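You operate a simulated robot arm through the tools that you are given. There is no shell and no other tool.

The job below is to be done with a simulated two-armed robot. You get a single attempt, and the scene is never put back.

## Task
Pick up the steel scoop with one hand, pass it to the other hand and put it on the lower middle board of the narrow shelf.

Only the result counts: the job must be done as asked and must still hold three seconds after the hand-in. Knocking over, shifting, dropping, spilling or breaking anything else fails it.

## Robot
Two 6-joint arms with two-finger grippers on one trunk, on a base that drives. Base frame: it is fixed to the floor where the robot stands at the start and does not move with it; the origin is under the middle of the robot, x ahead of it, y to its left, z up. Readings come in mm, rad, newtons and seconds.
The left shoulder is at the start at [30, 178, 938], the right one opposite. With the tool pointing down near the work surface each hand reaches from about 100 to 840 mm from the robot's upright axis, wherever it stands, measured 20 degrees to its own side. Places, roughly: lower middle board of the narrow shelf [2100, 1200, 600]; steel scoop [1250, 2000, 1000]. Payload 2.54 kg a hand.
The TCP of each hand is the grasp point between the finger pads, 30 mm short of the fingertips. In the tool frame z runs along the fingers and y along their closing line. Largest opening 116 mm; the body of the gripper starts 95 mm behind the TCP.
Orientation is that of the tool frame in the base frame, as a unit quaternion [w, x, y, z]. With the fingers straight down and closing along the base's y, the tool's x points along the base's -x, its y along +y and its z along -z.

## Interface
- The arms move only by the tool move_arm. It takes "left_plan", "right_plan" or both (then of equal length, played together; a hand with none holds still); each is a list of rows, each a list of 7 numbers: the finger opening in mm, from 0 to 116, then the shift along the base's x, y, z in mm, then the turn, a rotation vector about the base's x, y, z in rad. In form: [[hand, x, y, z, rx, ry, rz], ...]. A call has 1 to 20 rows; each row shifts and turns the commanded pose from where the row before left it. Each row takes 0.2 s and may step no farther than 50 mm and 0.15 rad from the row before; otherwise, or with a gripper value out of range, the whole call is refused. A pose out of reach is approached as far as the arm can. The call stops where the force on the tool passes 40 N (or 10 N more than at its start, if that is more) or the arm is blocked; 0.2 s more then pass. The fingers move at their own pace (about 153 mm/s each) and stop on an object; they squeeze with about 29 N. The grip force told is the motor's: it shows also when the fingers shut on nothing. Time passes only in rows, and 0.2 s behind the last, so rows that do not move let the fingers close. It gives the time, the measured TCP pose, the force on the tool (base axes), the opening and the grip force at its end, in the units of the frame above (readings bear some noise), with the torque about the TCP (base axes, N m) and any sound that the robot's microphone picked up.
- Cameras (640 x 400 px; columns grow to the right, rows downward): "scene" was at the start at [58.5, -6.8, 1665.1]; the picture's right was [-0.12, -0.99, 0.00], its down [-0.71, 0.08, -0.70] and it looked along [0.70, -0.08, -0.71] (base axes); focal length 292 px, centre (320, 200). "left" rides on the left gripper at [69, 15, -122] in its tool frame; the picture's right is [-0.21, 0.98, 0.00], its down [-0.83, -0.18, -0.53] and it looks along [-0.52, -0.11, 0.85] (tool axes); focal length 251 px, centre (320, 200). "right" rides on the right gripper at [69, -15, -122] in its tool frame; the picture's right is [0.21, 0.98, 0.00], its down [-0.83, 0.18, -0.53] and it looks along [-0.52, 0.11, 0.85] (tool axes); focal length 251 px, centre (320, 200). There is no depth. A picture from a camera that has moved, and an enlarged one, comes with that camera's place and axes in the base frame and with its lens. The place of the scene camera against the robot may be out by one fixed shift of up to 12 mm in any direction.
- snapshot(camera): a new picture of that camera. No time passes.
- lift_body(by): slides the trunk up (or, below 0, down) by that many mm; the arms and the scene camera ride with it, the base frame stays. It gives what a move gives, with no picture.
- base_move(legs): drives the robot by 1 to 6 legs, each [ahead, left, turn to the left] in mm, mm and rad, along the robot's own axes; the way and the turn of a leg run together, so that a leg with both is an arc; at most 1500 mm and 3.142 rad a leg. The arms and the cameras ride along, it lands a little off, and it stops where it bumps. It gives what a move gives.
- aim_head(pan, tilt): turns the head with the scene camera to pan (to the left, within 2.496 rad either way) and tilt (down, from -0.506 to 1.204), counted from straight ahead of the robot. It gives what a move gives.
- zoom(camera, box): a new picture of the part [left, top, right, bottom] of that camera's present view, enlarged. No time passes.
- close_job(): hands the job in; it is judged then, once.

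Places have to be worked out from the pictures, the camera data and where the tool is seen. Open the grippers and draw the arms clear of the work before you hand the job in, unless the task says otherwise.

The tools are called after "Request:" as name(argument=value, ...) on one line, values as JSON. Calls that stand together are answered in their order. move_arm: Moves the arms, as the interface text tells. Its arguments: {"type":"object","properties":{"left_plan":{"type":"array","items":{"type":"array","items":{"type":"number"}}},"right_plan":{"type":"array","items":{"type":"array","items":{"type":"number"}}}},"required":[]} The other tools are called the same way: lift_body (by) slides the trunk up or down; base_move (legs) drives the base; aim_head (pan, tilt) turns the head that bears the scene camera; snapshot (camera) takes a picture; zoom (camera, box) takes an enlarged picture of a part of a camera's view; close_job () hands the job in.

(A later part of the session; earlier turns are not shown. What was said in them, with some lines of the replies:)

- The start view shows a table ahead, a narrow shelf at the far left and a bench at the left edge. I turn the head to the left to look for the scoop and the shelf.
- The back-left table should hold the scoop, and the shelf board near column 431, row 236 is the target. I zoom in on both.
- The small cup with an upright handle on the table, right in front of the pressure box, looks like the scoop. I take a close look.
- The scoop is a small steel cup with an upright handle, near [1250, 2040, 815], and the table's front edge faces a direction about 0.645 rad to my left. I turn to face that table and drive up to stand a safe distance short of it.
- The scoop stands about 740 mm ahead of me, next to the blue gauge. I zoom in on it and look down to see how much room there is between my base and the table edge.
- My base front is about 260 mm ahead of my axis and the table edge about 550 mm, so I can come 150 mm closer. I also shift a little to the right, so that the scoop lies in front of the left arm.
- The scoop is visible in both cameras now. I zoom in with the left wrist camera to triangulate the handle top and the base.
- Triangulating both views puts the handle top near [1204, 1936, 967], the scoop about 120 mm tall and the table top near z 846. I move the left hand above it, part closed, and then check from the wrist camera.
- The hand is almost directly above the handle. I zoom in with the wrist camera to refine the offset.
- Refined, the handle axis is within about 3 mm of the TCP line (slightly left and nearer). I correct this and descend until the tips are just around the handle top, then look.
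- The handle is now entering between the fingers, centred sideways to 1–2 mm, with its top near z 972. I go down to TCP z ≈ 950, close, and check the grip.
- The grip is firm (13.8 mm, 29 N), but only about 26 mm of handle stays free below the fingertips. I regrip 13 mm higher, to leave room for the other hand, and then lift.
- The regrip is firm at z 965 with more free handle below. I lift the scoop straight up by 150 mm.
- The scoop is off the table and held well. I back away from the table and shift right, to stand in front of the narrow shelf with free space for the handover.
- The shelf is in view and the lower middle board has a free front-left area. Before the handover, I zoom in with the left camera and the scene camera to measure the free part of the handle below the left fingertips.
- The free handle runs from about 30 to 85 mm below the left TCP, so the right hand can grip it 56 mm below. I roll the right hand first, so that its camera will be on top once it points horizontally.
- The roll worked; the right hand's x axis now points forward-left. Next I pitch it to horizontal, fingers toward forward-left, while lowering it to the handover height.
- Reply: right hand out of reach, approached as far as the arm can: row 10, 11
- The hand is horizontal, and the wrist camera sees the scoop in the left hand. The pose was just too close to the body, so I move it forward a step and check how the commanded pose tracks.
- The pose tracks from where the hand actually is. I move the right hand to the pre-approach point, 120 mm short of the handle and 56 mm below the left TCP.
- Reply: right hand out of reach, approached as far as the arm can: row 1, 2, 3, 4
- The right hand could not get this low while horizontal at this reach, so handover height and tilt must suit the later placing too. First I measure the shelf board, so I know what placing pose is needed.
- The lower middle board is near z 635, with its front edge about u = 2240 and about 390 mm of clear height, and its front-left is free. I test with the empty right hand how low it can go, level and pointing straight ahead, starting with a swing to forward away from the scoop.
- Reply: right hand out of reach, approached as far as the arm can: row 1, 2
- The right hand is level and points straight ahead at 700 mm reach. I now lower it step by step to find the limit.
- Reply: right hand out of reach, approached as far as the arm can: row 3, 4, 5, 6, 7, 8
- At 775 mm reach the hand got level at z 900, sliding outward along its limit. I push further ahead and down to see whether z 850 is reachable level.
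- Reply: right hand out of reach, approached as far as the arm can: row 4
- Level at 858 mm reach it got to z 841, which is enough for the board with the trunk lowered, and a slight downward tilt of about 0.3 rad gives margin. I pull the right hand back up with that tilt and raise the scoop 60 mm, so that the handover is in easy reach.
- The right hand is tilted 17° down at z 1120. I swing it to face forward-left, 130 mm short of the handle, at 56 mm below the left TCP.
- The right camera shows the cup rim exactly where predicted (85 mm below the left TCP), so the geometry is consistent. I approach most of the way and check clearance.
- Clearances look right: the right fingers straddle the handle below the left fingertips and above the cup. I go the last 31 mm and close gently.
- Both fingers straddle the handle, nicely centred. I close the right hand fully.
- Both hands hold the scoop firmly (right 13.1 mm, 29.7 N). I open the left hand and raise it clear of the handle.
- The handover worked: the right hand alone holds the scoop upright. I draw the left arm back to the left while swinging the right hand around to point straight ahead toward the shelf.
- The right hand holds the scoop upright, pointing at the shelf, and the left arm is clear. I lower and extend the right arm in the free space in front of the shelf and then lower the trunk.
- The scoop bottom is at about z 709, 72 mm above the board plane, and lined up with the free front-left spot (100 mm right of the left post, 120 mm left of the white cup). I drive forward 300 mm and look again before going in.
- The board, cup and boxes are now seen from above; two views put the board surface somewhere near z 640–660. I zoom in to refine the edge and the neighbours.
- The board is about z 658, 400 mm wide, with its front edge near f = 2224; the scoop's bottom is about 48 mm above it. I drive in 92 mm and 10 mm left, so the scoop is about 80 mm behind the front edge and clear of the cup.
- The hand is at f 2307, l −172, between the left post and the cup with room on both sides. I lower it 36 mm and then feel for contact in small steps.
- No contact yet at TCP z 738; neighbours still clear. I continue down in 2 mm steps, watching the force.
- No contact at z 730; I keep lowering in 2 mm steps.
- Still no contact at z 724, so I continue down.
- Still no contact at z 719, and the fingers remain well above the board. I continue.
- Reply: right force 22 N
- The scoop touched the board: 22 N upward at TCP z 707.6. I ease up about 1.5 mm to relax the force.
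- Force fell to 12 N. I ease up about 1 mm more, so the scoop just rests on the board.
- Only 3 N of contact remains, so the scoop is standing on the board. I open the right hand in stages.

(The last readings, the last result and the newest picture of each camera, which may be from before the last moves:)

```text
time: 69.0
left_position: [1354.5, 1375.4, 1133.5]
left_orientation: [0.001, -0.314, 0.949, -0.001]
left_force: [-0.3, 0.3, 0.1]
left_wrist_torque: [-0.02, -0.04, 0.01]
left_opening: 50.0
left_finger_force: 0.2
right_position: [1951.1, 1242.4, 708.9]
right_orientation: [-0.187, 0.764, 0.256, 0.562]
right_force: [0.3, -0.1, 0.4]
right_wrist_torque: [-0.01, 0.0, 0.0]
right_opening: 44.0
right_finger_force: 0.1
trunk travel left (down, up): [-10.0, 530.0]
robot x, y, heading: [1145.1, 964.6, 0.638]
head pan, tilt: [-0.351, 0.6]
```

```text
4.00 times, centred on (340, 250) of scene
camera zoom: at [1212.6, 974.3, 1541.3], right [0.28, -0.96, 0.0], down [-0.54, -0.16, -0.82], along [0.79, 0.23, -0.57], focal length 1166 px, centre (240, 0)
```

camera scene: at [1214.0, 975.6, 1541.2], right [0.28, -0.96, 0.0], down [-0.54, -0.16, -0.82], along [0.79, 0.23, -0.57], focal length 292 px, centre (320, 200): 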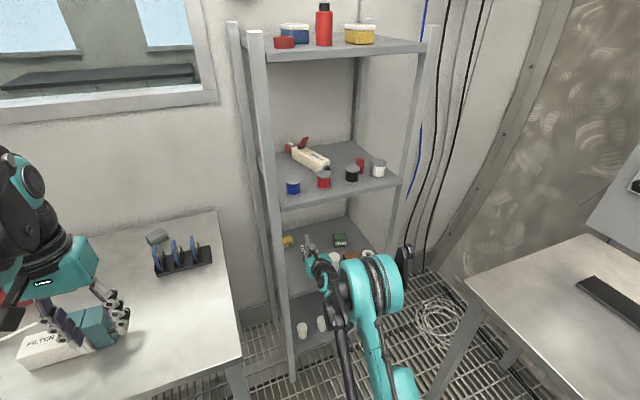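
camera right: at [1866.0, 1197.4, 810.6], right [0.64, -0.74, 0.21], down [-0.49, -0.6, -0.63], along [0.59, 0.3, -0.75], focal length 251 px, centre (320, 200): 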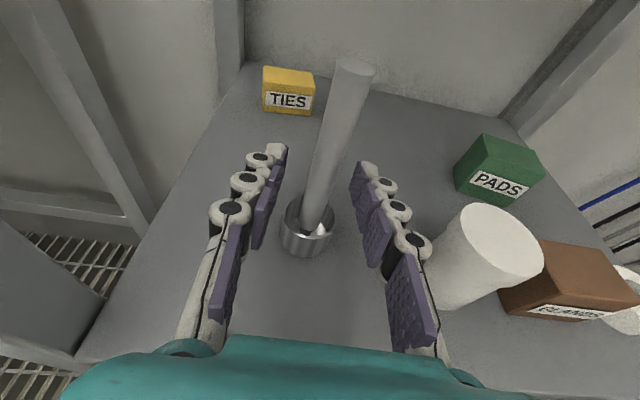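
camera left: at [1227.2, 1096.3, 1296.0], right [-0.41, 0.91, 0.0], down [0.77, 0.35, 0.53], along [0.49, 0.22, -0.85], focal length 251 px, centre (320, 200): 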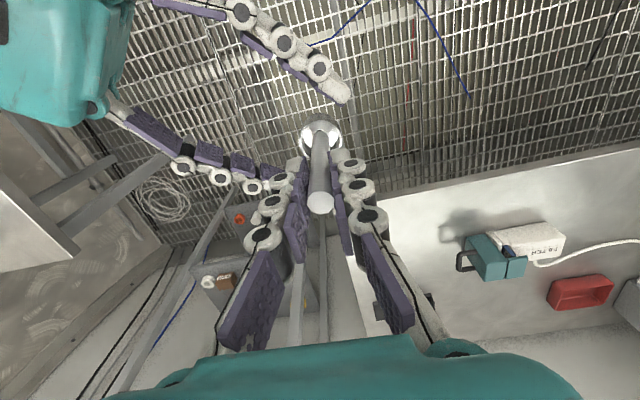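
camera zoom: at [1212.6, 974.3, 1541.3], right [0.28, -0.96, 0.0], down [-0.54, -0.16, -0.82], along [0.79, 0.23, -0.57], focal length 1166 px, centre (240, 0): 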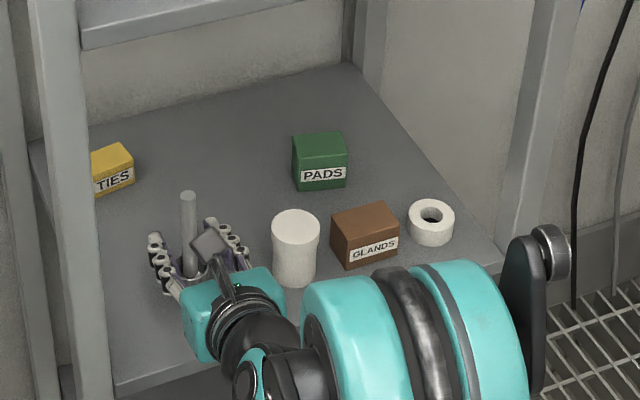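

The scoop stands freely, upright on the board, and nothing else has moved. I back the base straight out, so the open fingers slide off the handle.

Request:
base_move(legs=[[-350, 0, 0]])

Request:
snapshot(camera="right")

Request:
snapshot(camera="scene")

Request:
zoom(camera="scene", box=[250, 160, 390, 270])

```text
time: 71.3
left_position: [1075.8, 1168.7, 1133.2]
left_orientation: [0.0, -0.315, 0.949, 0.0]
left_force: [-0.8, -0.9, 0.1]
left_wrist_torque: [0.02, -0.05, 0.0]
left_opening: 50.3
left_finger_force: 0.0
right_position: [1673.1, 1036.4, 709.0]
right_orientation: [-0.187, 0.764, 0.256, 0.563]
right_force: [-0.4, -0.6, -0.5]
right_wrist_torque: [-0.06, 0.03, -0.01]
right_opening: 43.7
right_finger_force: 0.1
trunk travel left (down, up): [-10.0, 530.0]
robot x, y, heading: [868.9, 760.5, 0.642]
head pan, tilt: [-0.351, 0.6]
```

```text
taken
camera right: at [1587.8, 991.7, 811.1], right [0.64, -0.74, 0.21], down [-0.49, -0.6, -0.63], along [0.59, 0.3, -0.75], focal length 251 px, centre (320, 200)
```

right: 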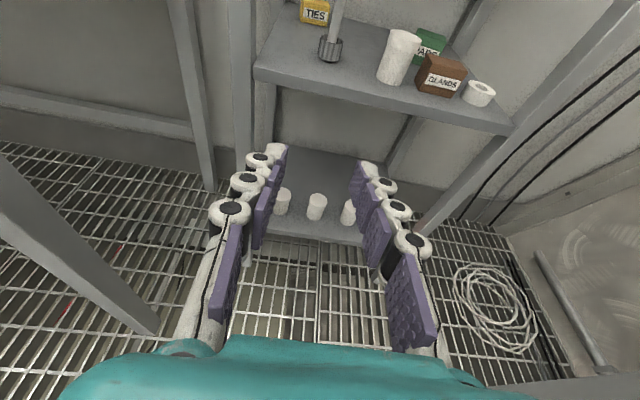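

```text
taken
camera scene: at [934.3, 767.3, 1541.4], right [0.29, -0.96, 0.0], down [-0.54, -0.16, -0.83], along [0.79, 0.24, -0.56], focal length 292 px, centre (320, 200)
```

scene: 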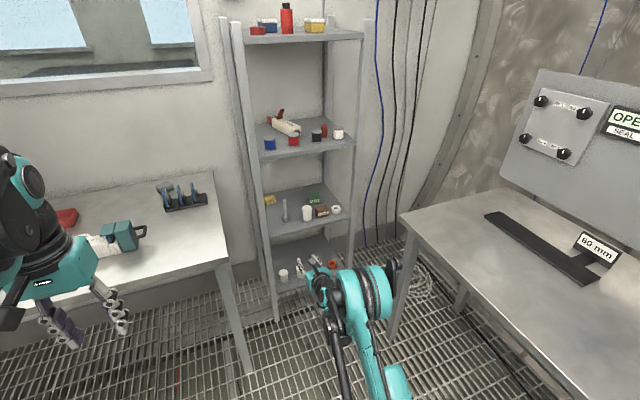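

```text
3.64 times, centred on (320, 215) of scene
camera zoom: at [934.3, 767.3, 1541.4], right [0.29, -0.96, 0.0], down [-0.54, -0.16, -0.83], along [0.79, 0.24, -0.56], focal length 1060 px, centre (320, 146)
```

zoom: 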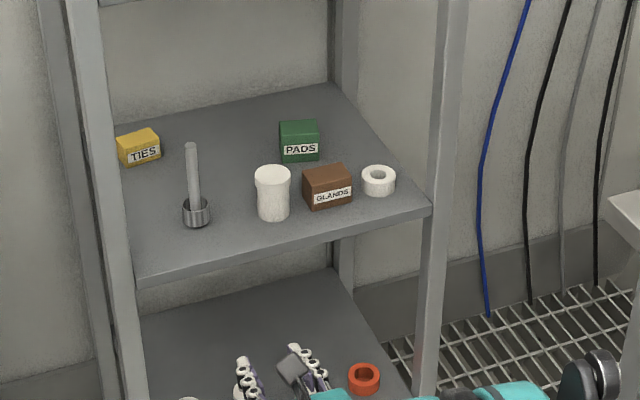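

The scoop stands upright on the lower middle board, with the cup, boxes and tape undisturbed and both arms clear. I open both grippers fully and take a last look.

Request:
move_arm(left_plan=[[116, 0, 0, 0, 0, 0, 0], [116, 0, 0, 0, 0, 0, 0], [116, 0, 0, 0, 0, 0, 0]], right_plan=[[116, 0, 0, 0, 0, 0, 0], [116, 0, 0, 0, 0, 0, 0], [116, 0, 0, 0, 0, 0, 0]])

Request:
zoom(camera="scene", box=[250, 160, 390, 270])

```text
time: 72.1
left_position: [1076.7, 1168.1, 1133.8]
left_orientation: [0.001, -0.315, 0.949, 0.0]
left_force: [-0.8, 0.7, 0.5]
left_wrist_torque: [-0.01, -0.01, -0.03]
left_opening: 116.0
left_finger_force: 0.2
right_position: [1672.9, 1037.0, 709.0]
right_orientation: [-0.186, 0.764, 0.256, 0.562]
right_force: [0.4, -0.2, -0.3]
right_wrist_torque: [0.01, -0.03, -0.04]
right_opening: 116.2
right_finger_force: 0.0
trunk travel left (down, up): [-10.0, 530.0]
robot x, y, heading: [864.7, 755.3, 0.647]
head pan, tilt: [-0.351, 0.6]
```

```text
3.64 times, centred on (320, 215) of scene
camera zoom: at [935.0, 767.9, 1541.3], right [0.29, -0.96, 0.0], down [-0.54, -0.16, -0.82], along [0.79, 0.24, -0.57], focal length 1060 px, centre (320, 146)
```

zoom: 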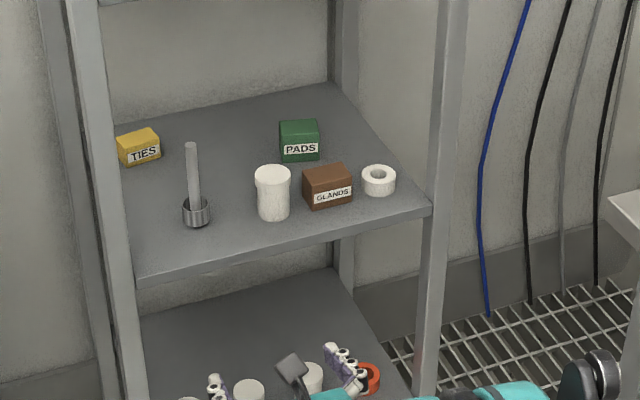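

The scoop is stable on the lower middle board, both grippers are open and the arms are clear, so I hand the job in.

Request:
close_job()

```text
The job is handed in.
```

The steel scoop is standing upright on the lower middle board of the narrow shelf, and I have handed the job in. I picked it up with the left hand and passed it to the right hand, which set it down.

It stands about 80 mm behind the board's front edge, in the free space between the left post and the white cup. The last pictures show the cup, boxes and tape on that board where they were. I did not take a final picture of the table the scoop came from, but no bump or unexpected force showed while I worked there. Both grippers are open and the arms are clear of the shelf.
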